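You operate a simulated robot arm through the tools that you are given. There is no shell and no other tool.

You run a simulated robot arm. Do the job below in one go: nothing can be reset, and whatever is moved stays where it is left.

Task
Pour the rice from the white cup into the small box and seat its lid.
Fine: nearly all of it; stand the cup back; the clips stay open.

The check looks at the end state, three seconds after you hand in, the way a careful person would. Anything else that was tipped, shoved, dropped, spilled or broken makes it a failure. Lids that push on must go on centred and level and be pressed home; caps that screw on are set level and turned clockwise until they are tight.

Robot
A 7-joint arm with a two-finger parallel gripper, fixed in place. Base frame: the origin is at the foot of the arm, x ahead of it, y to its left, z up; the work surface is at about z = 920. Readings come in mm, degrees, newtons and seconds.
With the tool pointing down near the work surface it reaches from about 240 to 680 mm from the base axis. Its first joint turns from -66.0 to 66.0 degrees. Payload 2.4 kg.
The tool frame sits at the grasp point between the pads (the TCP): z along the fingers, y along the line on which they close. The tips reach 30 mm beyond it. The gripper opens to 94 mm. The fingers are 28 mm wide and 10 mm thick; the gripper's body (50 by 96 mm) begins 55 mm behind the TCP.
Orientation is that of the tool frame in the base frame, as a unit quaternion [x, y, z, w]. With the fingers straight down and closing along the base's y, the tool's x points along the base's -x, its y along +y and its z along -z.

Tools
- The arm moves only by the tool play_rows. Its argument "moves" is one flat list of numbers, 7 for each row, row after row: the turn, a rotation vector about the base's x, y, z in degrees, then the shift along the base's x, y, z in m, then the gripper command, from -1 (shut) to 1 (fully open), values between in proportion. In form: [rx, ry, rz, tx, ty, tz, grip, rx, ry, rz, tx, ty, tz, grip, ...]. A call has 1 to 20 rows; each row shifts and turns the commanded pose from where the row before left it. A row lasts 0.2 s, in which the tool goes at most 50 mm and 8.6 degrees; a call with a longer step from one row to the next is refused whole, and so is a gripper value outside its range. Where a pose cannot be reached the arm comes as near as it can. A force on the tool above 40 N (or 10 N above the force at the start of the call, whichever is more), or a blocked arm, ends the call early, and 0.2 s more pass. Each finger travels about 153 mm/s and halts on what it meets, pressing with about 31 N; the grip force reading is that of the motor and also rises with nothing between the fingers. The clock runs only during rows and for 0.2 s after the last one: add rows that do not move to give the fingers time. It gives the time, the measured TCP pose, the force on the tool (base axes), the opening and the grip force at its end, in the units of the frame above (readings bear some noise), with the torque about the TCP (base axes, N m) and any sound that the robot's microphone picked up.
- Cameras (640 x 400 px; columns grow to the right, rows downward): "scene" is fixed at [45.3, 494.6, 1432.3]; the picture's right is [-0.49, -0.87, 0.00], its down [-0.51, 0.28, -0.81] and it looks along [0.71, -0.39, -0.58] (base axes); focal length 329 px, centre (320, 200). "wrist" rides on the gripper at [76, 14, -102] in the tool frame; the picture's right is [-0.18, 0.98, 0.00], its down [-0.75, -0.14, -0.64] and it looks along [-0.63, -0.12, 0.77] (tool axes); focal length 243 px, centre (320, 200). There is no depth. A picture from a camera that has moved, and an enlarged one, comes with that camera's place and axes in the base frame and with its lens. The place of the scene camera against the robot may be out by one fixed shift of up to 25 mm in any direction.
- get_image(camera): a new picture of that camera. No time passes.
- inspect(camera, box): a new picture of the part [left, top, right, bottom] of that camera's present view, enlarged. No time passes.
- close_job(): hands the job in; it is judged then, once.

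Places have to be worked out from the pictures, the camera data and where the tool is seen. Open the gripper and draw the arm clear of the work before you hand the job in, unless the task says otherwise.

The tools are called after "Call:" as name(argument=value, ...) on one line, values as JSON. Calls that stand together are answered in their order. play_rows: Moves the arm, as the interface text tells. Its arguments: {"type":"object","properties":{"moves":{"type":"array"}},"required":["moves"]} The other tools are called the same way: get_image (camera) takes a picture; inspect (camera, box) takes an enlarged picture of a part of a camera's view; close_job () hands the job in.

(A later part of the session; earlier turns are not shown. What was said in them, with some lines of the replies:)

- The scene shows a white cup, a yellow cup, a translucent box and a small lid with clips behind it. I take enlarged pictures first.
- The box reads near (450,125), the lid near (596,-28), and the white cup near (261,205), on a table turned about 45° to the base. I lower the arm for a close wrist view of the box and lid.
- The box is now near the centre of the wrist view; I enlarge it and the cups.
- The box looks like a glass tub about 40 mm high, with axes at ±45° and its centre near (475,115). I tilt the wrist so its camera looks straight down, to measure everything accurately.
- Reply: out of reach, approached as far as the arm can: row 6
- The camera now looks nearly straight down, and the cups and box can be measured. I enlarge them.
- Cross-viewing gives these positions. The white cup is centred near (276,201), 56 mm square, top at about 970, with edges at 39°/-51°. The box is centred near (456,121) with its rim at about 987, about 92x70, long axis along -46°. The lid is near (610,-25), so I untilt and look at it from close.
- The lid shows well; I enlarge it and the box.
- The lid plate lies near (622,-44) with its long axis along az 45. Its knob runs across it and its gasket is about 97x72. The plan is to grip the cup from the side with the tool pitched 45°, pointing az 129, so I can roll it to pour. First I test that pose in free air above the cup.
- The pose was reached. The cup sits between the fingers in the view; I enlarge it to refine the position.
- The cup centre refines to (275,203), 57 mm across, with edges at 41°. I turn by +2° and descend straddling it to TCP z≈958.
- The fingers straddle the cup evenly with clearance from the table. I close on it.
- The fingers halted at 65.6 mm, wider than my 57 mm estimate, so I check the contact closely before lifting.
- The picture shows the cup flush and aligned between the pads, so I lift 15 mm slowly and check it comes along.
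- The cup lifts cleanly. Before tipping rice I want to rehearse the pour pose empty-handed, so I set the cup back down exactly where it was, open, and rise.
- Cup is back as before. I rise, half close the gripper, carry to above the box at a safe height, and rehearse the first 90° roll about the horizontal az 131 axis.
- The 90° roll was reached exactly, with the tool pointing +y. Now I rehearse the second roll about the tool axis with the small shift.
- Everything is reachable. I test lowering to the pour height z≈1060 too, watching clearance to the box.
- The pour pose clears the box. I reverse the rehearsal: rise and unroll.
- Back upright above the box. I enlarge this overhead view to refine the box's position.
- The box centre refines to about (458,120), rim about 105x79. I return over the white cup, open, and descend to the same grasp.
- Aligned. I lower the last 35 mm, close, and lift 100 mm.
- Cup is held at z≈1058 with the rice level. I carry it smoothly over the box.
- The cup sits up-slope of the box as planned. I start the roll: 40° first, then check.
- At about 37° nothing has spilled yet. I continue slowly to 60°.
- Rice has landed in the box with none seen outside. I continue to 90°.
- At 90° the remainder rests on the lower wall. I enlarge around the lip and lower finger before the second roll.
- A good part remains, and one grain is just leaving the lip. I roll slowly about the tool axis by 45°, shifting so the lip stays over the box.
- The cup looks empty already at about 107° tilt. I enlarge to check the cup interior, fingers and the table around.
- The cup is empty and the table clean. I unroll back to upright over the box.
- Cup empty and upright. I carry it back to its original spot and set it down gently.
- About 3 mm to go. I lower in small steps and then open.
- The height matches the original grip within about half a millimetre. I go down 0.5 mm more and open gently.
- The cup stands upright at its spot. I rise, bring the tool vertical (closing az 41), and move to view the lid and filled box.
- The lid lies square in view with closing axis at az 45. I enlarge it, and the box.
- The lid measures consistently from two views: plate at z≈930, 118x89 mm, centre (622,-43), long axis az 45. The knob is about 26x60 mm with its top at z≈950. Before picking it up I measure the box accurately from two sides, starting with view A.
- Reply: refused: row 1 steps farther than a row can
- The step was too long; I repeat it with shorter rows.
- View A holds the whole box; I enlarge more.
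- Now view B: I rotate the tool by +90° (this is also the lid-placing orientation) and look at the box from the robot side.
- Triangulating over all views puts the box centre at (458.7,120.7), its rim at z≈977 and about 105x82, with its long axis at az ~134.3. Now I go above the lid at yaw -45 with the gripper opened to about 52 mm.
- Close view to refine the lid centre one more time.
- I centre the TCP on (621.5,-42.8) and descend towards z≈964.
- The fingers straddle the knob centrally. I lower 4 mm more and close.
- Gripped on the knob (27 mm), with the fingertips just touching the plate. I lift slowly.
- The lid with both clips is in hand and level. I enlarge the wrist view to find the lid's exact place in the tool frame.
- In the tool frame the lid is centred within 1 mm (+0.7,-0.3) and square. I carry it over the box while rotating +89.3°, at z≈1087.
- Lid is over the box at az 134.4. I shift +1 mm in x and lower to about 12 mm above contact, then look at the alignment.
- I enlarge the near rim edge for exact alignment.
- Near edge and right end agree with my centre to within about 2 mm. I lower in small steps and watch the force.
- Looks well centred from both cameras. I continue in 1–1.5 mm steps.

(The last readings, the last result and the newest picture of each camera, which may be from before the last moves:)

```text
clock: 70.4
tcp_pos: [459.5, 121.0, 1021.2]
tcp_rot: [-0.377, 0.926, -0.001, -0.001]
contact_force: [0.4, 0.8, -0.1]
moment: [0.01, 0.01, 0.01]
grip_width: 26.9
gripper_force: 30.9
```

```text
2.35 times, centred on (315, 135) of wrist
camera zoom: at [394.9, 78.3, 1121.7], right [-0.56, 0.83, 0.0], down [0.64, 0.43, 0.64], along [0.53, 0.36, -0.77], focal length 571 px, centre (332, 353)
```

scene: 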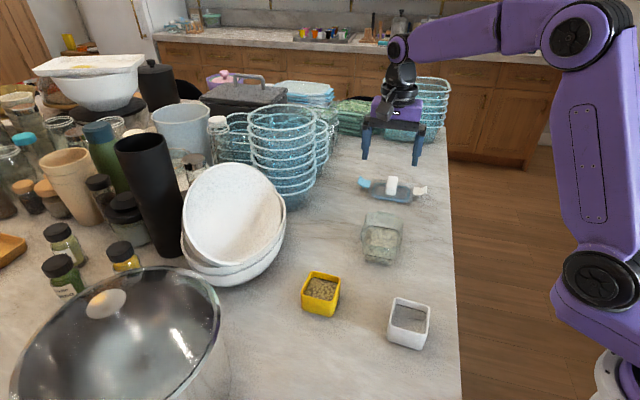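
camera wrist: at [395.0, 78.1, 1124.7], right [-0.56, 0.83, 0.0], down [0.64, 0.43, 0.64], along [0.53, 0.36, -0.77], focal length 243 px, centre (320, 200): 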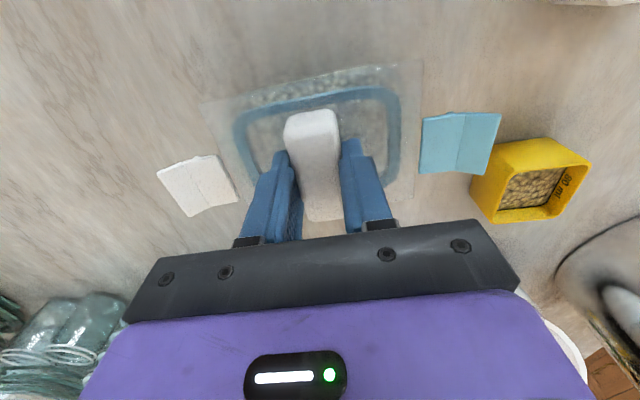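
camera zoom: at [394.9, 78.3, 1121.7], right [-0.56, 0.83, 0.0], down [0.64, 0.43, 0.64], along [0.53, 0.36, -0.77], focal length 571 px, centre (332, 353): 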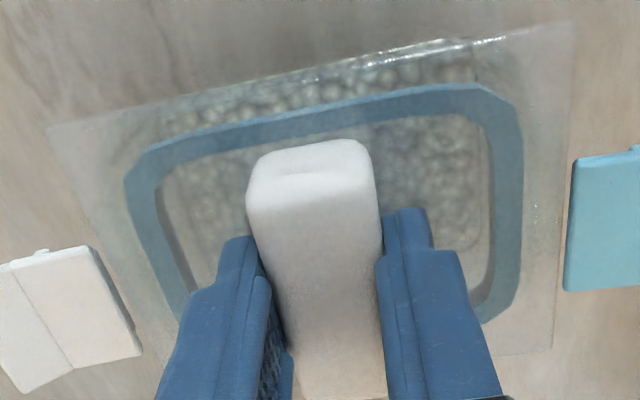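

No contact yet. I look closely at both rim ends through the plate to judge lengthwise centring.

Call:
inspect(camera="wrist", box=[205, 80, 265, 180])

Call:
inspect(camera="wrist", box=[375, 60, 435, 180])

Call:
inspect(camera="scene", box=[350, 190, 420, 270])

```text
4.00 times, centred on (235, 130) of wrist
camera zoom: at [394.9, 78.3, 1121.7], right [-0.56, 0.83, 0.0], down [0.64, 0.43, 0.64], along [0.53, 0.36, -0.77], focal length 970 px, centre (660, 480)
```

zoom: 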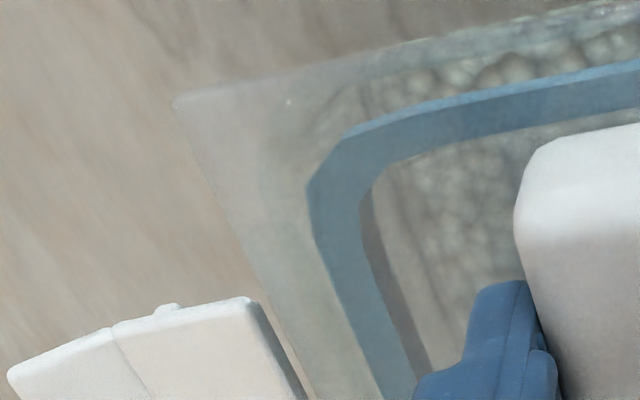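

```text
3.33 times, centred on (405, 120) of wrist
camera zoom: at [394.9, 78.3, 1121.7], right [-0.56, 0.83, 0.0], down [0.64, 0.43, 0.64], along [0.53, 0.36, -0.77], focal length 809 px, centre (37, 467)
```

zoom: 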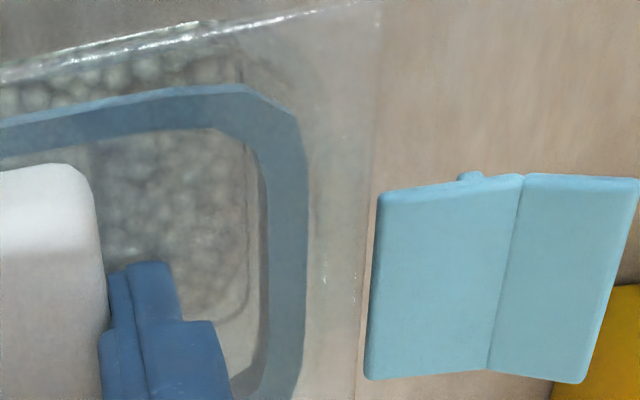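

```text
5.00 times, centred on (385, 230) of scene
camera zoom: at [45.3, 494.6, 1432.3], right [-0.49, -0.87, 0.0], down [-0.51, 0.28, -0.81], along [0.71, -0.39, -0.58], focal length 1644 px, centre (-5, 50)
```

zoom: 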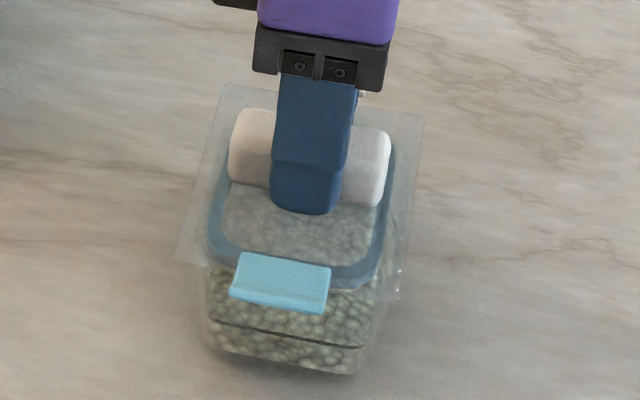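

Both ends match (rim/tab ≈ ±55/60 mm), so the lid is centred. I press on downward in small steps.

Call:
play_rows(moves=[0, 0, 0, 0, 0, -0.0015, -1, 0, 0, 0, 0, 0, -0.0015, -1, 0, 0, 0, 0, 0, 0, -1])

Call:
play_rows(moves=[0, 0, 0, 0, 0, -0.0015, -1, 0, 0, 0, 0, 0, -0.0015, -1, 0, 0, 0, 0, 0, 0, -1])

```text
clock: 71.2
tcp_pos: [458.7, 122.0, 1017.7]
tcp_rot: [-0.377, 0.926, -0.001, 0.0]
contact_force: [-1.3, -0.9, -1.1]
moment: [-0.03, 0.04, 0.04]
grip_width: 27.0
gripper_force: 31.1
```

```text
clock: 72.0
tcp_pos: [459.5, 122.0, 1016.2]
tcp_rot: [-0.377, 0.926, -0.002, 0.001]
contact_force: [-8.2, -2.7, 33.7]
moment: [-0.22, 0.57, -0.02]
grip_width: 26.8
gripper_force: 31.2
```

Contact begins at z≈1016 with a side force towards the robot, so the lid is slightly too far outward. I look before correcting.

Call:
inspect(camera="wrist", box=[190, 50, 440, 220])

Call:
inspect(camera="scene", box=[350, 190, 420, 270])

```text
2.35 times, centred on (315, 135) of wrist
camera zoom: at [394.6, 78.2, 1117.0], right [-0.56, 0.83, 0.0], down [0.64, 0.43, 0.64], along [0.54, 0.36, -0.77], focal length 571 px, centre (332, 353)
```

zoom: 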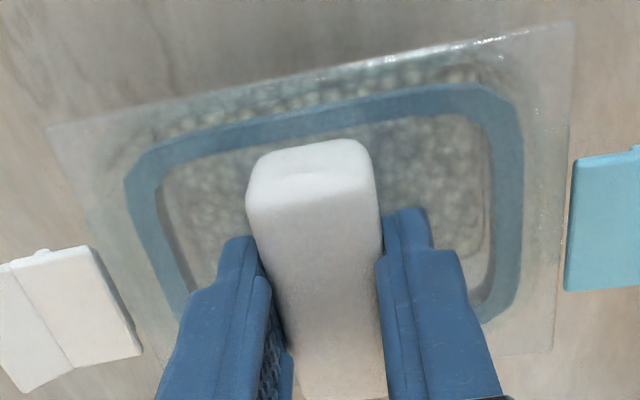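

```text
5.00 times, centred on (385, 230) of scene
camera zoom: at [44.6, 494.4, 1432.4], right [-0.49, -0.87, 0.0], down [-0.51, 0.28, -0.81], along [0.71, -0.39, -0.58], focal length 1644 px, centre (-5, 50)
```

zoom: 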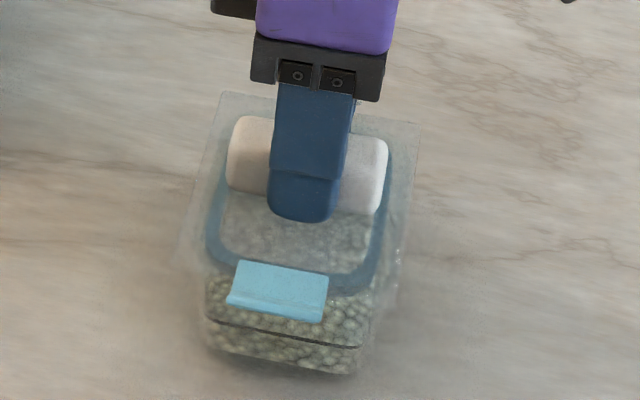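

View and force agree: the lid should shift about 1 mm toward the robot. I back up 2 mm, shift, and lower again.

Call:
play_rows(moves=[0, 0, 0, 0, 0, 0.0025, -1, 0, 0, 0, -0.001, -0.0005, 0, -1, 0, 0, 0, 0, 0, -0.001, -1, 0, 0, 0, 0, 0, -0.001, -1, 0, 0, 0, 0, 0, 0, -1])

Call:
play_rows(moves=[0, 0, 0, 0, 0, -0.0005, -1, 0, 0, 0, 0, 0, 0, -1])

```text
clock: 73.2
tcp_pos: [459.4, 121.2, 1016.3]
tcp_rot: [-0.378, 0.926, -0.002, 0.001]
contact_force: [-1.3, 1.3, 34.1]
moment: [-0.11, 0.44, -0.09]
grip_width: 26.9
gripper_force: 30.8
```

```text
clock: 73.8
tcp_pos: [459.2, 121.5, 1015.8]
tcp_rot: [-0.378, 0.926, -0.001, 0.002]
contact_force: [-1.1, 0.9, 42.6]
moment: [-0.15, 0.56, 0.03]
grip_width: 27.3
gripper_force: 31.1
```

Side force is gone and vertical force is 42 N. I need to know whether the plate is on the rim or the gasket is only resting on it, so I look closely from both cameras.

Call:
inspect(camera="scene", box=[365, 215, 415, 265])

Call:
inspect(camera="wrist", box=[200, 60, 320, 140])

Call:
inspect(camera="wrist", box=[320, 60, 440, 200])

```text
8.00 times, centred on (390, 240) of scene
camera zoom: at [44.7, 494.5, 1432.4], right [-0.49, -0.87, 0.0], down [-0.51, 0.28, -0.81], along [0.71, -0.39, -0.58], focal length 2631 px, centre (-240, -120)
```

zoom: 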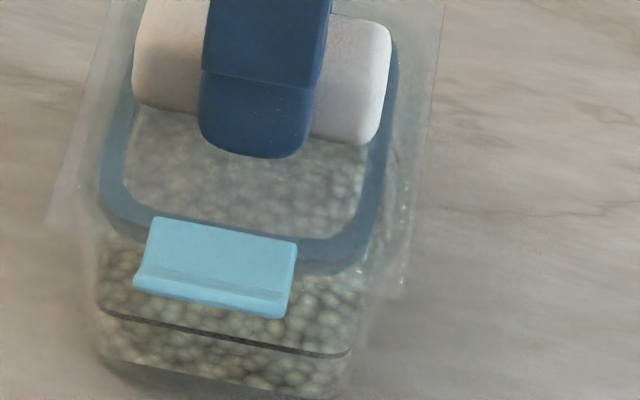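

```text
5.00 times, centred on (260, 100) of wrist
camera zoom: at [393.8, 77.8, 1116.7], right [-0.56, 0.83, 0.0], down [0.63, 0.43, 0.65], along [0.54, 0.36, -0.76], focal length 1213 px, centre (620, 700)
```

zoom: 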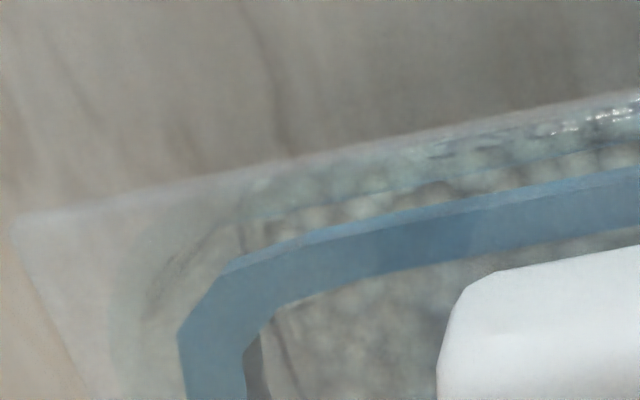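

```text
2.86 times, centred on (380, 130) of wrist
camera zoom: at [393.8, 77.8, 1116.7], right [-0.56, 0.83, 0.0], down [0.63, 0.43, 0.65], along [0.54, 0.36, -0.76], focal length 693 px, centre (149, 400)
```

zoom: 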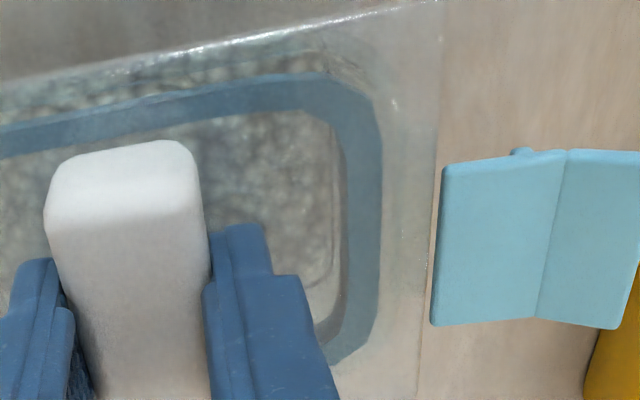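

The gasket outline appears to lie inside the rim, and the hard stop came suddenly. I relax the press, release the knob and look from further off to check the seat height.

Call:
play_rows(moves=[0, 0, 0, 0, 0, 0.0018, -1, 0, 0, 0, 0, 0, 0, -0.3, 0, 0, 0, 0, 0, 0, 0.1, 0, 0, 0, 0, 0, 0, 0.1, 0, 0, 0, 0, 0, 0.01, 0.1, 0, 0, 0, 0, 0, 0.03, 0.1, 0, 0, 0, 0, 0, 0.04, 0.1, 0, 0, 0, 0, 0, 0, 0.1])

Call:
get_image(camera="wrist")

Call:
inspect(camera="scene", box=[350, 190, 420, 270])

```text
clock: 75.6
tcp_pos: [459.5, 122.2, 1096.1]
tcp_rot: [-0.377, 0.926, -0.001, -0.001]
contact_force: [0.3, -0.5, -0.2]
moment: [-0.02, 0.01, 0.0]
grip_width: 51.7
gripper_force: 0.0
```

```text
taken
camera wrist: at [394.1, 77.8, 1197.9], right [-0.56, 0.83, 0.0], down [0.64, 0.43, 0.64], along [0.53, 0.36, -0.77], focal length 243 px, centre (320, 200)
```

wrist: 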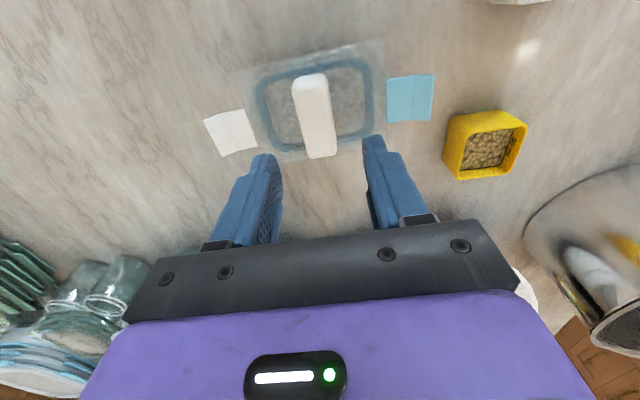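

```text
5.00 times, centred on (385, 230) of scene
camera zoom: at [45.3, 494.6, 1432.3], right [-0.49, -0.87, 0.0], down [-0.51, 0.28, -0.81], along [0.71, -0.39, -0.58], focal length 1644 px, centre (-5, 50)
```

zoom: 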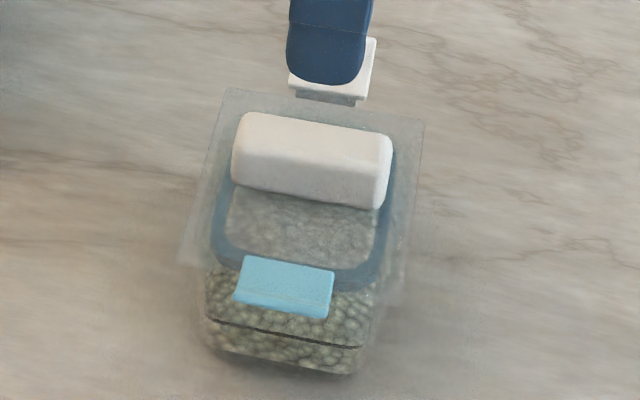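

Lid stayed put and looks level. To judge its height on the rim I take a flatter side view from the robot side by tilting the tool 30°.

Call:
play_rows(moves=[0, 0, 0, -0.024, -0.023, 0, 0.1, 0, 0, 0, -0.024, -0.023, 0, 0.1, 0, 0, 0, -0.024, -0.023, -0.01, 0.1, 0, 0, 0, -0.024, -0.023, -0.01, 0.1, 5.21, -5.39, 0, 0, 0, -0.01, 0.1, 5.21, -5.39, 0, 0, 0, -0.015, 0.1, 5.21, -5.39, 0, 0, 0, -0.015, 0.1, 5.21, -5.39, 0, 0, 0, -0.015, 0.1, 0, 0, 0, 0, 0, 0, 0.1])

Call:
get_image(camera="wrist")

```text
clock: 77.6
tcp_pos: [363.3, 30.1, 1024.8]
tcp_rot: [-0.366, 0.897, 0.093, 0.229]
contact_force: [0.0, 0.1, 1.0]
moment: [-0.02, -0.01, 0.0]
grip_width: 51.7
gripper_force: 0.1
out of reach, approached as far as the arm can: row 8
```

```text
taken
camera wrist: at [269.8, -41.4, 1077.1], right [-0.57, 0.81, 0.09], down [0.35, 0.15, 0.92], along [0.74, 0.56, -0.37], focal length 243 px, centre (320, 200)
```

wrist: 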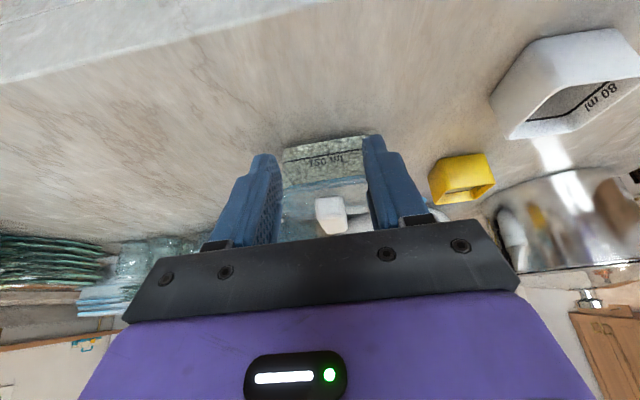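

The side view shows the box between the fingers (upside-down picture); I enlarge it.

Call:
inspect(camera="wrist", box=[260, 120, 400, 240])

Call:
inspect(camera="wrist", box=[275, 155, 375, 215])

```text
3.33 times, centred on (330, 180) of wrist
camera zoom: at [269.8, -41.4, 1077.1], right [-0.57, 0.81, 0.09], down [0.35, 0.15, 0.92], along [0.74, 0.56, -0.37], focal length 809 px, centre (287, 267)
```

zoom: 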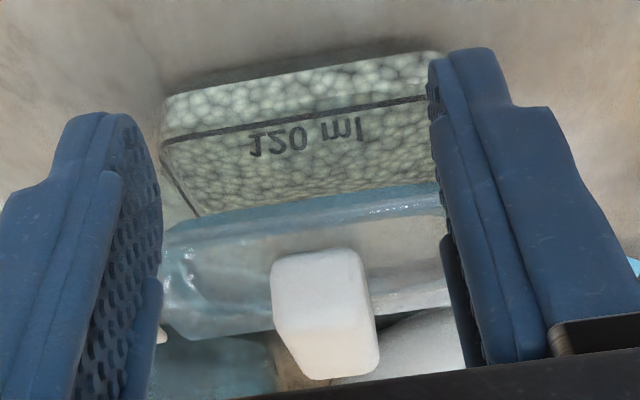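

```text
6.40 times, centred on (325, 185) of wrist
camera zoom: at [269.8, -41.4, 1077.1], right [-0.57, 0.81, 0.09], down [0.35, 0.15, 0.92], along [0.74, 0.56, -0.37], focal length 1553 px, centre (288, 296)
```

zoom: 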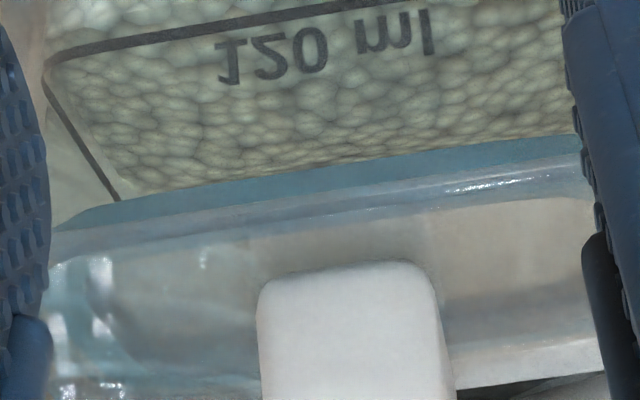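

The blue gasket seems to lie below the rim line, seen through the glass. I open the fingers fully to unblock the view.

Call:
play_rows(moves=[0, 0, 0, 0, 0, 0, 1, 0, 0, 0, 0, 0, 0, 1])

Call:
inspect(camera="wrist", box=[250, 130, 400, 230])

Call:
inspect(camera="wrist", box=[250, 155, 330, 215])

Call:
inspect(camera="wrist", box=[330, 145, 410, 205])

```text
clock: 78.2
tcp_pos: [361.9, 30.5, 1024.6]
tcp_rot: [-0.367, 0.897, 0.094, 0.228]
contact_force: [0.2, 0.5, 0.2]
moment: [-0.04, -0.01, -0.02]
grip_width: 94.2
gripper_force: 0.0
```

```text
4.00 times, centred on (325, 180) of wrist
camera zoom: at [269.9, -41.1, 1077.3], right [-0.57, 0.81, 0.09], down [0.35, 0.15, 0.92], along [0.74, 0.56, -0.37], focal length 970 px, centre (300, 280)
```

zoom: 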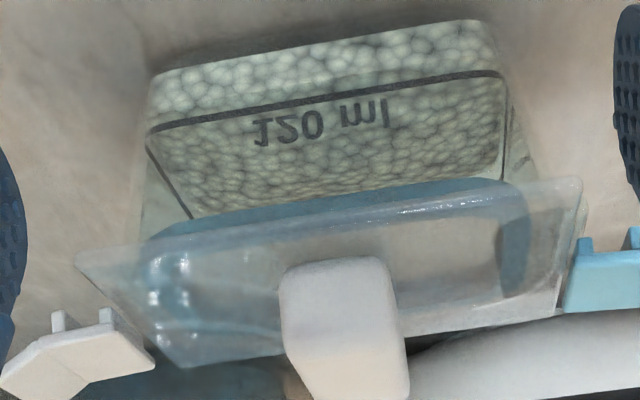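

```text
6.67 times, centred on (290, 185) of wrist
camera zoom: at [269.9, -41.1, 1077.3], right [-0.57, 0.81, 0.09], down [0.35, 0.15, 0.92], along [0.74, 0.56, -0.37], focal length 1618 px, centre (520, 300)
```

zoom: 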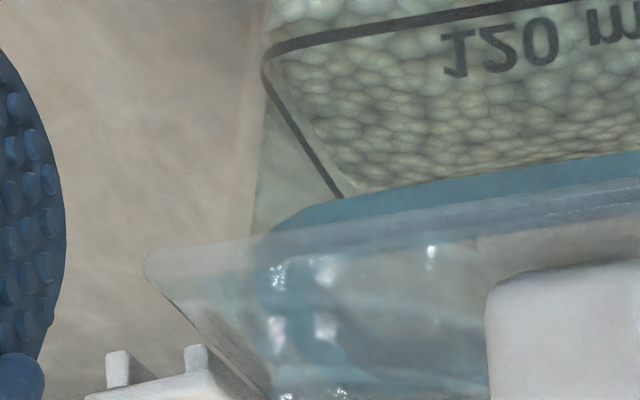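

```text
6.67 times, centred on (370, 175) of wrist
camera zoom: at [269.9, -41.1, 1077.3], right [-0.57, 0.81, 0.09], down [0.35, 0.15, 0.92], along [0.74, 0.56, -0.37], focal length 1618 px, centre (-13, 367)
```

zoom: 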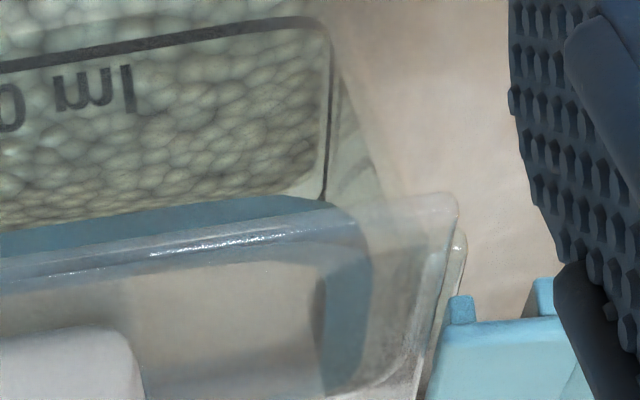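

From this side the glass walls run right up to the plate with the gasket inside, plate top ≈985 and parallel, so the lid is on the rim. I'll press it home with closed fingers on the knob's centre, so I untilt, close, and go above it.

Call:
play_rows(moves=[-4.95, 5.12, 0, 0, 0, 0.0125, -1, -4.95, 5.12, 0, 0, 0, 0.0125, -1, -4.95, 5.12, 0, 0, 0, 0.0125, -1, -4.95, 5.12, 0, 0, 0, 0.0125, -1, 0, 0, 0, 0.0323, 0.0303, 0, -1, 0, 0, 0, 0.0323, 0.0303, 0, -1, 0, 0, 0, 0.0323, 0.0303, 0, -1, 0, 0, 0, 0, 0, 0, -1])

Call:
get_image(camera="wrist")

```text
clock: 80.0
tcp_pos: [459.8, 121.9, 1073.5]
tcp_rot: [-0.377, 0.926, 0.004, 0.012]
contact_force: [0.1, 0.0, 0.4]
moment: [0.01, 0.0, 0.0]
grip_width: 0.0
gripper_force: 30.6
```

```text
taken
camera wrist: at [393.5, 77.4, 1174.0], right [-0.55, 0.83, 0.0], down [0.63, 0.41, 0.66], along [0.55, 0.37, -0.75], focal length 243 px, centre (320, 200)
```

wrist: 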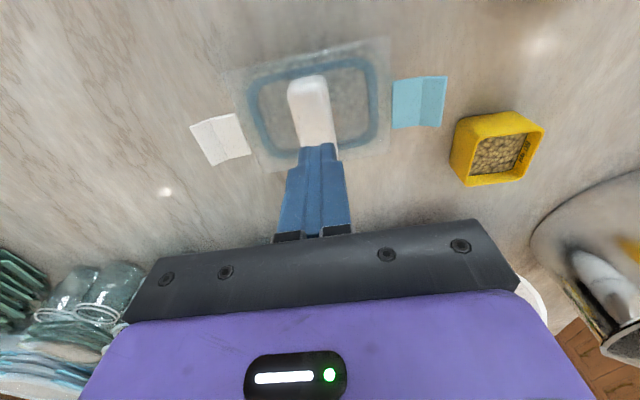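

I level the remaining 1.4° tilt and come down on the knob.

Call:
play_rows(moves=[-1.0, 1.04, 0, -0.0008, -0.0006, -0.015, -1, 0, 0, 0, 0, 0, -0.015, -1, 0, 0, 0, 0, 0, -0.005, -1, 0, 0, 0, 0, 0, 0, -1])

Call:
inspect(camera="scene", box=[350, 170, 430, 270])

Call:
inspect(camera="wrist", box=[220, 40, 420, 240])

```text
clock: 81.0
tcp_pos: [457.8, 121.4, 1040.7]
tcp_rot: [-0.377, 0.926, -0.001, 0.001]
contact_force: [-5.3, -2.9, 23.0]
moment: [-0.14, 0.23, -0.02]
grip_width: 0.0
gripper_force: 31.1
```

```text
4.00 times, centred on (390, 220) of scene
camera zoom: at [44.8, 494.5, 1432.4], right [-0.49, -0.87, 0.0], down [-0.51, 0.28, -0.81], along [0.71, -0.39, -0.58], focal length 1316 px, centre (40, 120)
```

zoom: 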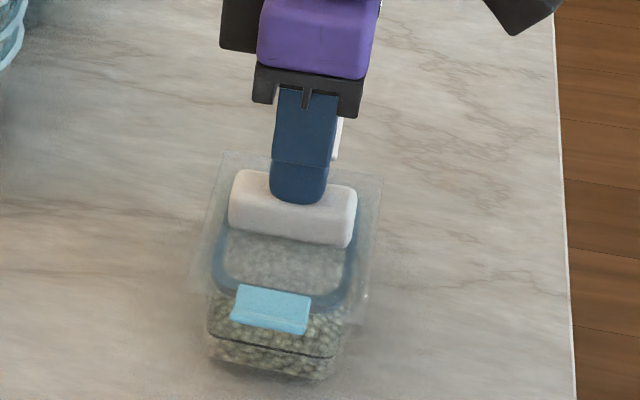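

```text
2.00 times, centred on (320, 140) of wrist
camera zoom: at [393.6, 77.5, 1142.0], right [-0.56, 0.83, 0.0], down [0.64, 0.43, 0.64], along [0.54, 0.36, -0.77], focal length 485 px, centre (320, 320)
```

zoom: 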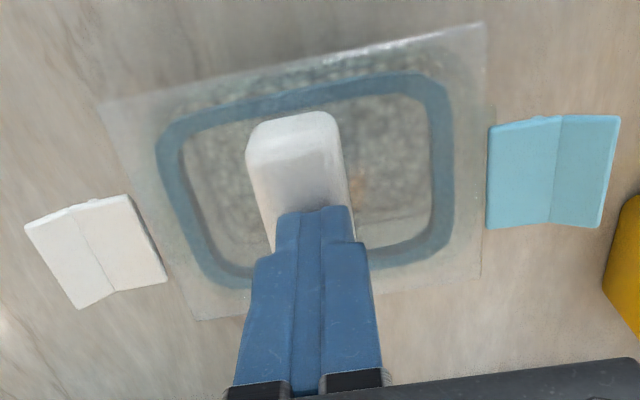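

Contact on the knob at z≈1040.7. I press to about 40 N here.

Call:
play_rows(moves=[0, 0, 0, 0, 0, -0.001, -1, 0, 0, 0, 0, 0, 0, -1])

Call:
play_rows(moves=[0, 0, 0, 0, 0, -0.0005, -1, 0, 0, 0, 0, 0, 0, -1])

```text
clock: 81.6
tcp_pos: [459.1, 121.7, 1040.8]
tcp_rot: [-0.378, 0.926, 0.0, 0.001]
contact_force: [-4.1, -0.9, 9.2]
moment: [-0.08, 0.18, -0.03]
grip_width: 0.1
gripper_force: 31.0
stopped in row 2: the force on the tool passed its limit at 41 N (the readings are from after the stop); the commanded pose is now the measured one
```

```text
clock: 82.2
tcp_pos: [457.3, 121.7, 1040.7]
tcp_rot: [-0.377, 0.926, -0.002, 0.002]
contact_force: [-7.8, -2.7, 21.4]
moment: [-0.15, 0.33, -0.06]
grip_width: 0.1
gripper_force: 30.9
```

The lid doesn't move further at 41 N and corner geometry says it is level. One view hints it sits 2–3 mm off lengthwise, so I rise and check the centring.

Call:
play_rows(moves=[0, 0, 0, 0, 0, 0.03, -1, 0, 0, 0, 0, 0, 0.04, -1, 0, 0, 0, -0.02, -0.019, 0, -1, 0, 0, 0, -0.02, -0.019, 0, -1, 0, 0, 0, 0, 0, 0, -1, 0, 0, 0, 0, 0, 0, -1])

Call:
get_image(camera="wrist")

Call:
inspect(camera="wrist", box=[230, 70, 350, 190])

Call:
inspect(camera="wrist", box=[330, 70, 420, 190])

```text
clock: 83.6
tcp_pos: [419.5, 82.4, 1110.7]
tcp_rot: [-0.378, 0.926, 0.0, 0.002]
contact_force: [0.0, -0.4, 0.0]
moment: [-0.01, -0.02, 0.03]
grip_width: 0.2
gripper_force: 31.2
```

```text
taken
camera wrist: at [353.9, 39.9, 1211.9], right [-0.56, 0.83, 0.0], down [0.64, 0.43, 0.64], along [0.54, 0.36, -0.76], focal length 243 px, centre (320, 200)
```

wrist: 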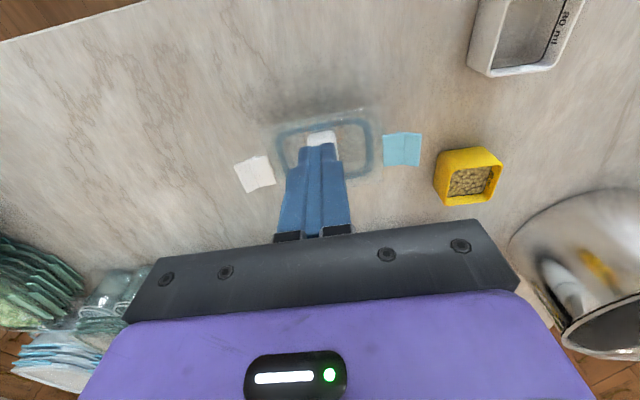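

```text
3.33 times, centred on (290, 130) of wrist
camera zoom: at [353.9, 39.9, 1211.9], right [-0.56, 0.83, 0.0], down [0.64, 0.43, 0.64], along [0.54, 0.36, -0.76], focal length 809 px, centre (420, 433)
```

zoom: 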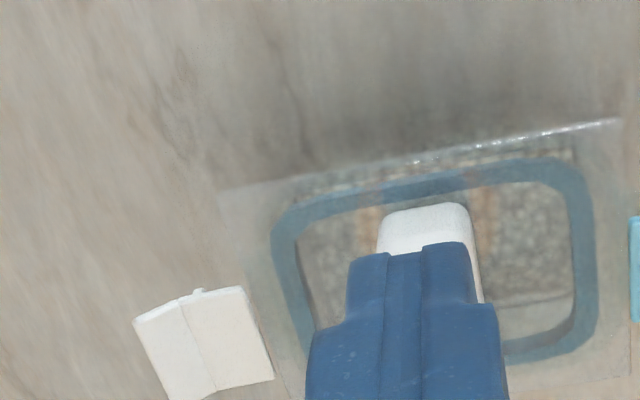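

```text
3.33 times, centred on (375, 130) of wrist
camera zoom: at [353.9, 39.9, 1211.9], right [-0.56, 0.83, 0.0], down [0.64, 0.43, 0.64], along [0.54, 0.36, -0.76], focal length 809 px, centre (137, 433)
```

zoom: 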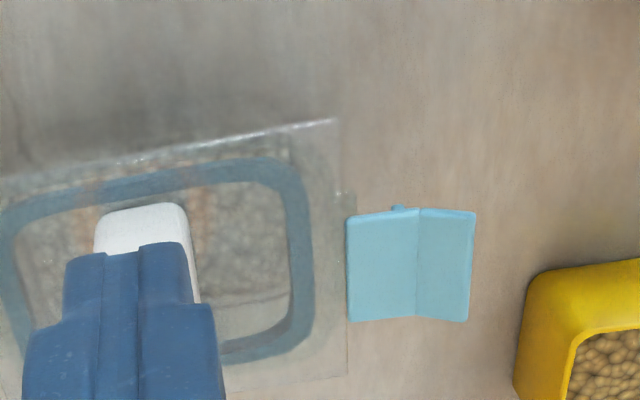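

The box tab shows on the +g end but not on the other: the lid sits about 3 mm off toward -g. I go back over it, open, and lower around the knob to re-centre it.

Call:
play_rows(moves=[0, 0, 0, 0.02, 0.0186, 0, 0.1, 0, 0, 0, 0.02, 0.0186, 0, 0.1, 0, 0, 0, 0, 0, -0.03, 0.1, 0, 0, 0, 0, 0, -0.03, 0.1, 0, 0, 0, 0, 0, -0.02, 0.1, 0, 0, 0, 0, 0, -0.008, 0.1, 0, 0, 0, 0, 0, 0, 0.1])

Call:
get_image(camera="wrist")

```text
clock: 85.2
tcp_pos: [459.5, 119.6, 1023.0]
tcp_rot: [-0.377, 0.926, 0.0, 0.002]
contact_force: [-0.8, 0.4, 0.4]
moment: [0.02, -0.02, 0.02]
grip_width: 51.9
gripper_force: 0.1
```

```text
taken
camera wrist: at [394.3, 76.9, 1123.0], right [-0.56, 0.83, 0.0], down [0.64, 0.43, 0.64], along [0.54, 0.36, -0.76], focal length 243 px, centre (320, 200)
```

wrist: 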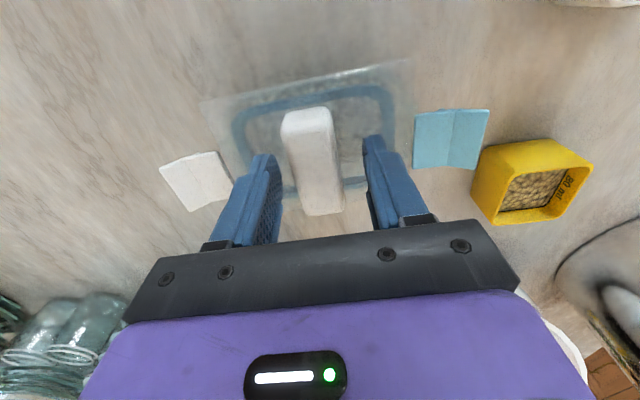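

The knob is visibly nearer the left finger, confirming the offset. I lower 4.5 mm and close slowly so the fingers draw the lid to the centre.

Call:
play_rows(moves=[0, 0, 0, 0, 0, -0.003, 0.1, 0, 0, 0, 0, 0, -0.0015, 0.1, 0, 0, 0, 0, 0, 0, -0.1, 0, 0, 0, 0, 0, 0, -0.2, 0, 0, 0, 0, 0, 0, -0.28, 0, 0, 0, 0, 0, 0, -0.34, 0, 0, 0, 0, 0, 0, -0.4, 0, 0, 0, 0, 0, 0, -0.6, 0, 0, 0, 0, 0, 0, -1, 0, 0, 0, 0, 0, 0, -1])

Call:
get_image(camera="wrist")

Call:
inspect(camera="wrist", box=[330, 60, 440, 200])

Call:
inspect(camera="wrist", box=[180, 60, 300, 200])

```text
clock: 87.4
tcp_pos: [458.1, 120.1, 1017.6]
tcp_rot: [-0.377, 0.926, 0.0, 0.002]
contact_force: [1.1, -0.3, 1.2]
moment: [0.04, 0.07, 0.01]
grip_width: 27.3
gripper_force: 30.9
```

```text
taken
camera wrist: at [394.2, 76.7, 1118.5], right [-0.56, 0.83, 0.0], down [0.64, 0.43, 0.64], along [0.54, 0.36, -0.76], focal length 243 px, centre (320, 200)
```

wrist: 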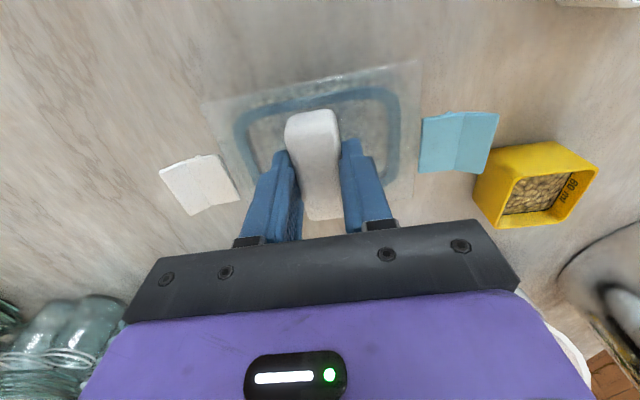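

```text
2.86 times, centred on (385, 130) of wrist
camera zoom: at [394.2, 76.7, 1118.5], right [-0.56, 0.83, 0.0], down [0.64, 0.43, 0.64], along [0.54, 0.36, -0.76], focal length 693 px, centre (134, 400)
```

zoom: 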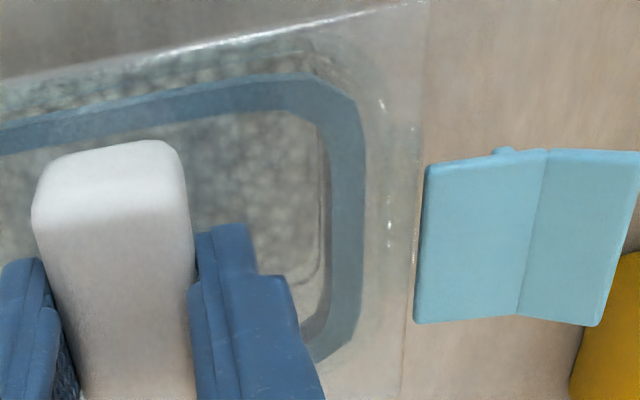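

```text
2.86 times, centred on (240, 130) of wrist
camera zoom: at [394.2, 76.7, 1118.5], right [-0.56, 0.83, 0.0], down [0.64, 0.43, 0.64], along [0.54, 0.36, -0.76], focal length 693 px, centre (549, 400)
```

zoom: 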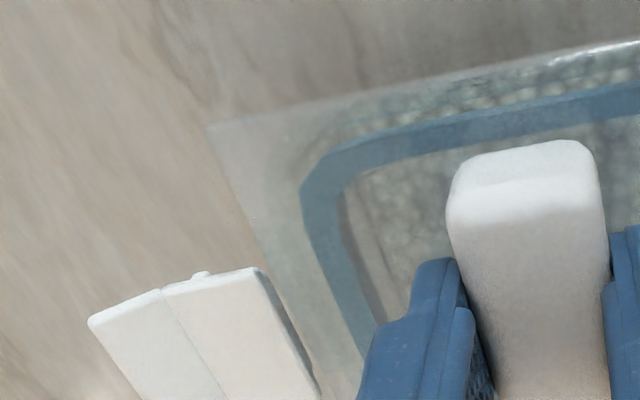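

Lid is now centred on the box to about 1 mm. I press down through the plate.

Call:
play_rows(moves=[0, 0, 0, 0, 0, -0.001, -1, 0, 0, 0, 0, 0, -0.001, -1, 0, 0, 0, 0, 0, 0, -1])

Call:
play_rows(moves=[0, 0, 0, 0, 0, -0.001, -1, 0, 0, 0, 0, 0, 0, -1])

```text
clock: 88.2
tcp_pos: [458.5, 121.6, 1016.9]
tcp_rot: [-0.376, 0.926, 0.0, 0.003]
contact_force: [-4.6, -2.2, 23.0]
moment: [0.11, 0.1, -0.04]
grip_width: 26.9
gripper_force: 30.7
```

```text
clock: 89.0
tcp_pos: [460.9, 120.1, 1016.2]
tcp_rot: [-0.377, 0.926, 0.0, 0.003]
contact_force: [-0.4, 0.1, 5.1]
moment: [0.07, 0.25, 0.05]
grip_width: 27.1
gripper_force: 30.8
stopped in row 2: the force on the tool passed its limit at 40 N (the readings are from after the stop); the commanded pose is now the measured one
```

Hard stop again at the same height with balanced moments, so the plate is home on the rim. I relax, open slowly, and check that it stays centred.

Call:
play_rows(moves=[0, 0, 0, 0, 0, 0.0003, -1, 0, 0, 0, 0, 0, 0, -0.4, 0, 0, 0, 0, 0, 0, -0.36, 0, 0, 0, 0, 0, 0, -0.3, 0, 0, 0, 0, 0, 0, -0.1, 0, 0, 0, 0, 0, 0, 0.1, 0, 0, 0, 0, 0, 0, 0.1])

Call:
get_image(camera="wrist")

Call:
inspect(camera="wrist", box=[330, 60, 440, 200])

Call:
inspect(camera="wrist", box=[180, 60, 300, 200])

```text
clock: 90.6
tcp_pos: [460.4, 121.6, 1016.5]
tcp_rot: [-0.377, 0.926, -0.001, 0.004]
contact_force: [-0.2, -0.5, 0.1]
moment: [0.0, 0.01, -0.01]
grip_width: 51.7
gripper_force: 0.1
```

```text
taken
camera wrist: at [394.6, 76.8, 1116.6], right [-0.56, 0.83, 0.0], down [0.63, 0.42, 0.65], along [0.54, 0.36, -0.76], focal length 243 px, centre (320, 200)
```

wrist: 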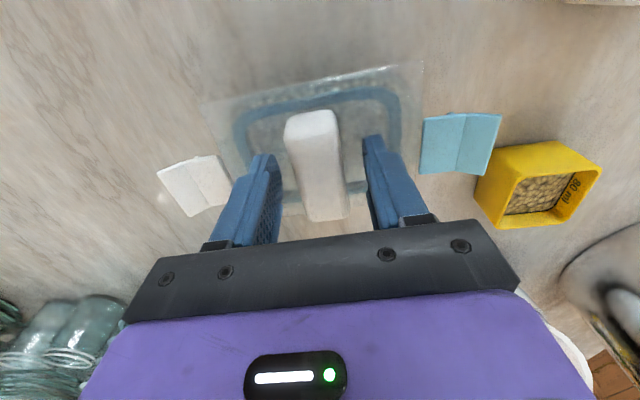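

```text
2.86 times, centred on (385, 130) of wrist
camera zoom: at [394.6, 76.8, 1116.6], right [-0.56, 0.83, 0.0], down [0.63, 0.42, 0.65], along [0.54, 0.36, -0.76], focal length 693 px, centre (134, 400)
```

zoom: 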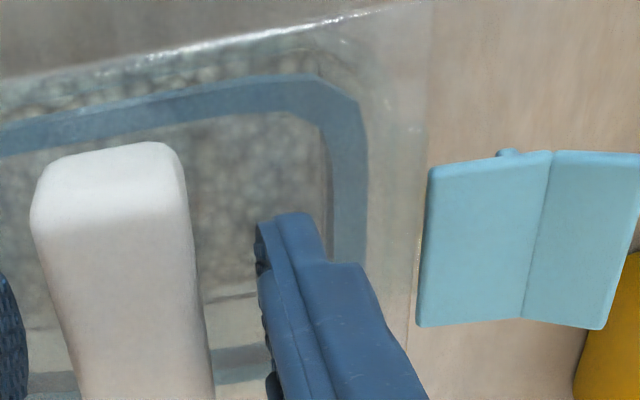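

```text
2.86 times, centred on (240, 130) of wrist
camera zoom: at [394.6, 76.8, 1116.6], right [-0.56, 0.83, 0.0], down [0.63, 0.42, 0.65], along [0.54, 0.36, -0.76], focal length 693 px, centre (549, 400)
```

zoom: 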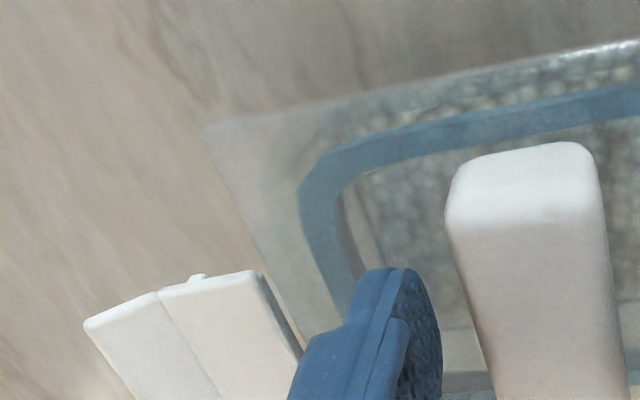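

The lid stayed put. I withdraw straight up and look again.

Call:
play_rows(moves=[0, 0, 0, 0, 0, 0.015, 0.1, 0, 0, 0, 0, 0, 0.03, 0.1, 0, 0, 0, 0, 0, 0.04, 0.1, 0, 0, 0, -0.02, -0.019, 0.005, 0.1, 0, 0, 0, -0.02, -0.019, 0, 0.1, 0, 0, 0, -0.02, -0.019, 0, 1, 0, 0, 0, 0, 0, 0, 1])

Call:
get_image(camera="wrist")

Call:
inspect(camera="wrist", box=[230, 90, 410, 240])

Call:
inspect(camera="scene", box=[350, 190, 420, 270])

```text
clock: 92.2
tcp_pos: [399.0, 62.8, 1106.6]
tcp_rot: [-0.377, 0.926, -0.001, 0.004]
contact_force: [0.4, 0.1, -0.5]
moment: [0.03, -0.04, 0.01]
grip_width: 94.1
gripper_force: 0.0
```

```text
taken
camera wrist: at [334.8, 19.4, 1207.8], right [-0.56, 0.83, 0.0], down [0.63, 0.42, 0.65], along [0.54, 0.36, -0.76], focal length 243 px, centre (320, 200)
```

wrist: 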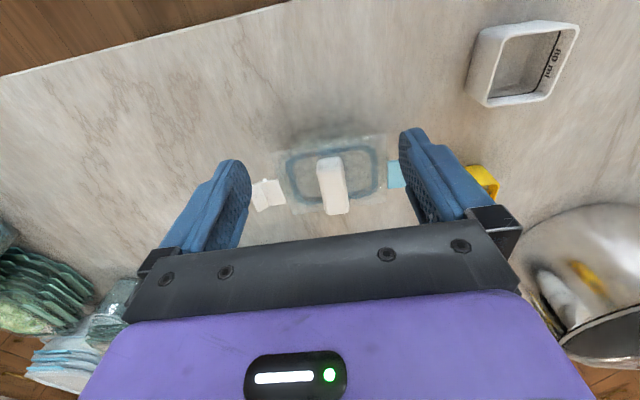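

```text
2.67 times, centred on (320, 165) of wrist
camera zoom: at [334.8, 19.4, 1207.8], right [-0.56, 0.83, 0.0], down [0.63, 0.42, 0.65], along [0.54, 0.36, -0.76], focal length 647 px, centre (320, 293)
```

zoom: 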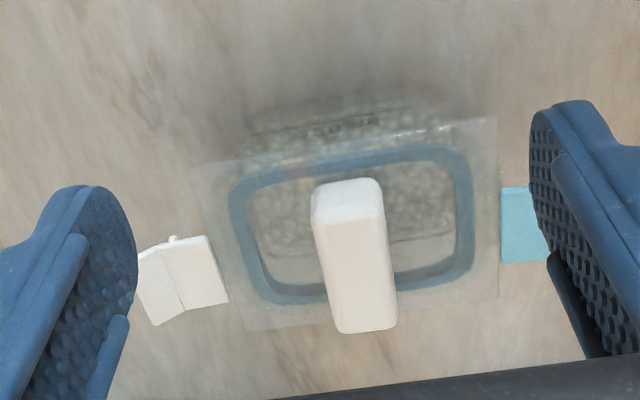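

```text
5.00 times, centred on (385, 230) of scene
camera zoom: at [45.3, 494.6, 1432.3], right [-0.49, -0.87, 0.0], down [-0.51, 0.28, -0.81], along [0.71, -0.39, -0.58], focal length 1644 px, centre (-5, 50)
```

zoom: 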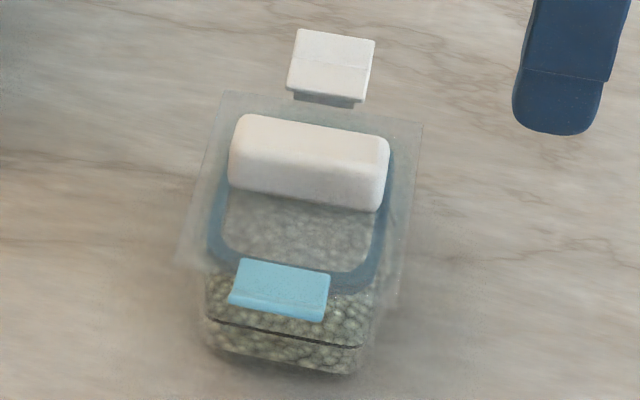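

One more flat side view to confirm the seat along the edge and both ends.

Call:
play_rows(moves=[0, 0, 0, -0.018, -0.0165, -0.01, 1, 0, 0, 0, -0.018, -0.0165, -0.01, 1, 4.86, -5.03, 0, 0, 0, -0.015, 1, 4.86, -5.03, 0, 0, 0, -0.015, 1, 4.86, -5.03, 0, 0, 0, -0.015, 1, 4.5, -4.65, 0, 0, 0, -0.015, 1, 0, 0, 0, 0, 0, 0, 1])

Call:
inspect(camera="wrist", box=[250, 130, 400, 230])

Call:
inspect(camera="wrist", box=[250, 155, 330, 215])

Call:
inspect(camera="wrist", box=[330, 145, 410, 205])

```text
clock: 93.8
tcp_pos: [363.7, 30.0, 1026.5]
tcp_rot: [-0.366, 0.899, 0.087, 0.223]
contact_force: [-0.3, -0.4, -1.1]
moment: [0.0, 0.01, -0.01]
grip_width: 94.1
gripper_force: 0.0
```

```text
4.00 times, centred on (325, 180) of wrist
camera zoom: at [271.2, -40.1, 1079.6], right [-0.57, 0.82, 0.08], down [0.36, 0.16, 0.92], along [0.74, 0.55, -0.38], focal length 970 px, centre (300, 280)
```

zoom: 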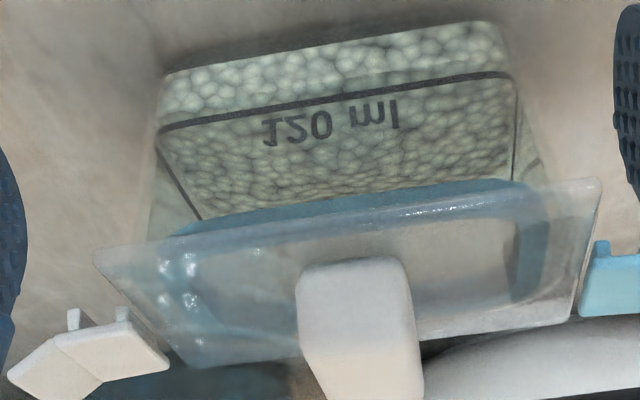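

```text
6.67 times, centred on (290, 185) of wrist
camera zoom: at [271.2, -40.1, 1079.6], right [-0.57, 0.82, 0.08], down [0.36, 0.16, 0.92], along [0.74, 0.55, -0.38], focal length 1618 px, centre (520, 300)
```

zoom: 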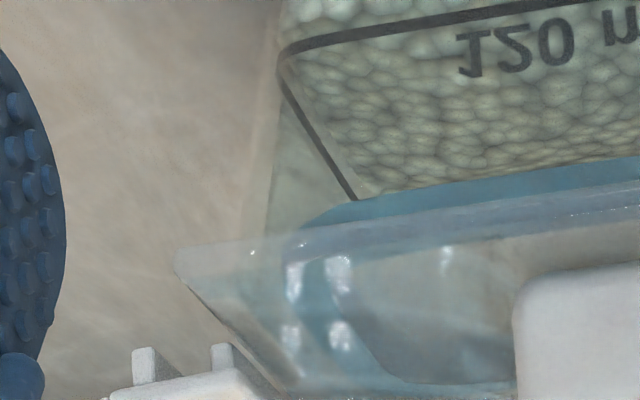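

```text
6.67 times, centred on (370, 175) of wrist
camera zoom: at [271.2, -40.1, 1079.6], right [-0.57, 0.82, 0.08], down [0.36, 0.16, 0.92], along [0.74, 0.55, -0.38], focal length 1618 px, centre (-13, 367)
```

zoom: 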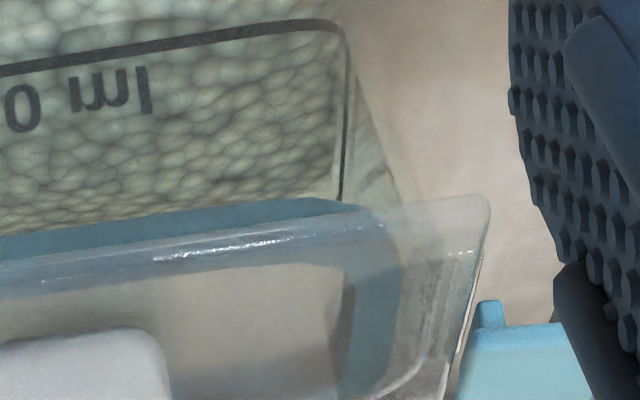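

Overhang is now symmetric at both ends and the walls meet the plate evenly: the lid is seated, centred and level, with clips open. I draw the arm up and clear and take a final look.

Call:
play_rows(moves=[0, 0, 0, 0, 0, 0.03, 1, 0, 0, 0, 0, 0, 0.04, 1, -4.86, 5.03, 0, 0, 0, 0.04, 1, -4.86, 5.03, 0, 0, 0, 0.04, 1, -4.86, 5.03, 0, 0, 0, 0.03, 1, -4.4, 4.55, 0, 0, 0, 0.03, 1, 0, 0, 0, 0, 0, 0.02, 1, 0, 0, 0, 0, 0, 0, 1])

Call:
get_image(camera="scene")

Call:
get_image(camera="wrist")

Call:
inspect(camera="scene", box=[290, 190, 470, 370])

```text
clock: 95.6
tcp_pos: [364.0, 30.8, 1256.1]
tcp_rot: [-0.377, 0.926, 0.0, 0.003]
contact_force: [0.1, -0.2, 0.0]
moment: [0.0, 0.03, -0.02]
grip_width: 93.9
gripper_force: 0.0
```

```text
taken
```

scene: 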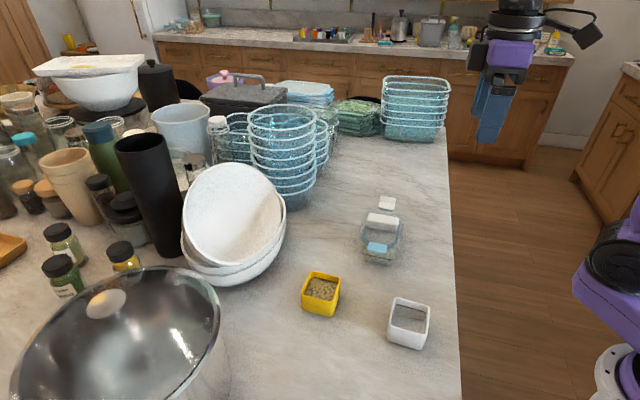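

```text
taken
camera wrist: at [298.7, -13.3, 1357.1], right [-0.55, 0.83, 0.0], down [0.63, 0.42, 0.65], along [0.54, 0.36, -0.76], focal length 243 px, centre (320, 200)
```

wrist: 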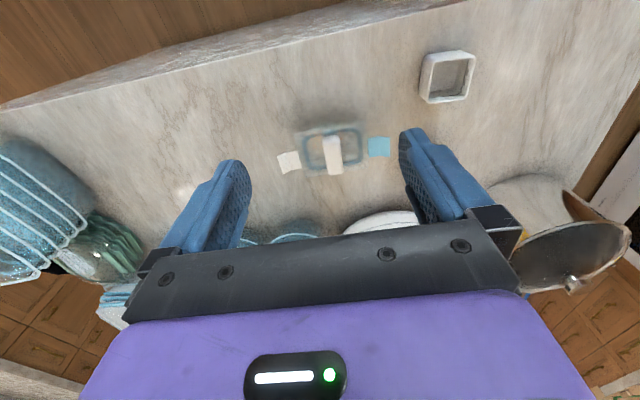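

```text
2.22 times, centred on (380, 280) of scene
camera zoom: at [45.3, 494.6, 1432.3], right [-0.49, -0.87, 0.0], down [-0.51, 0.28, -0.81], along [0.71, -0.39, -0.58], focal length 731 px, centre (187, 22)
```

zoom: 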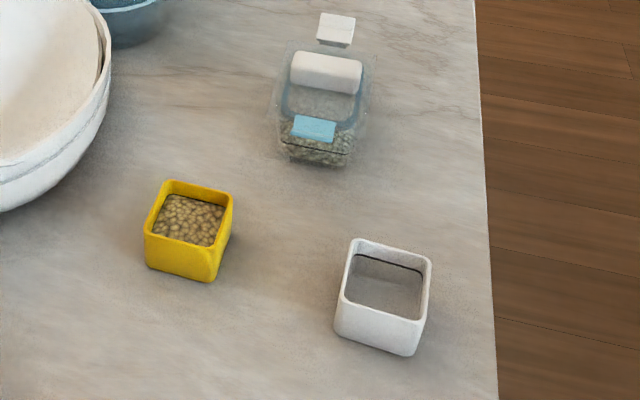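

The table is clean: the rice is in the box, the lid is seated with both clips open, the white cup stands empty at its place, and the yellow cup is untouched. The gripper is open and clear, so I hand in.

Call:
close_job()

```text
The job is handed in.
```

I poured the rice from the white cup into the small box, seated the lid, and handed the job in. I don't have the check's result.

- **Rice:** The cup looked empty after the pour, and I saw no grains outside the box in any picture.
- **Lid:** It first settled about 3 mm off along its length, so I re-gripped it and re-centred it. I then pressed it to a hard stop at about 40 N. The last side view shows it level, on the rim, with even overhang at both ends.
- **Clips:** Both clips are still open.
- **White cup:** It stands upright and empty where it started.
- **Everything else:** The yellow cup and the other things on the table were not touched. The gripper is open and the arm is clear of the work.

The least certain point is whether the lid is fully home. I judged that from the hard stop and the side views, because there was no direct measure of how deep the gasket sits.
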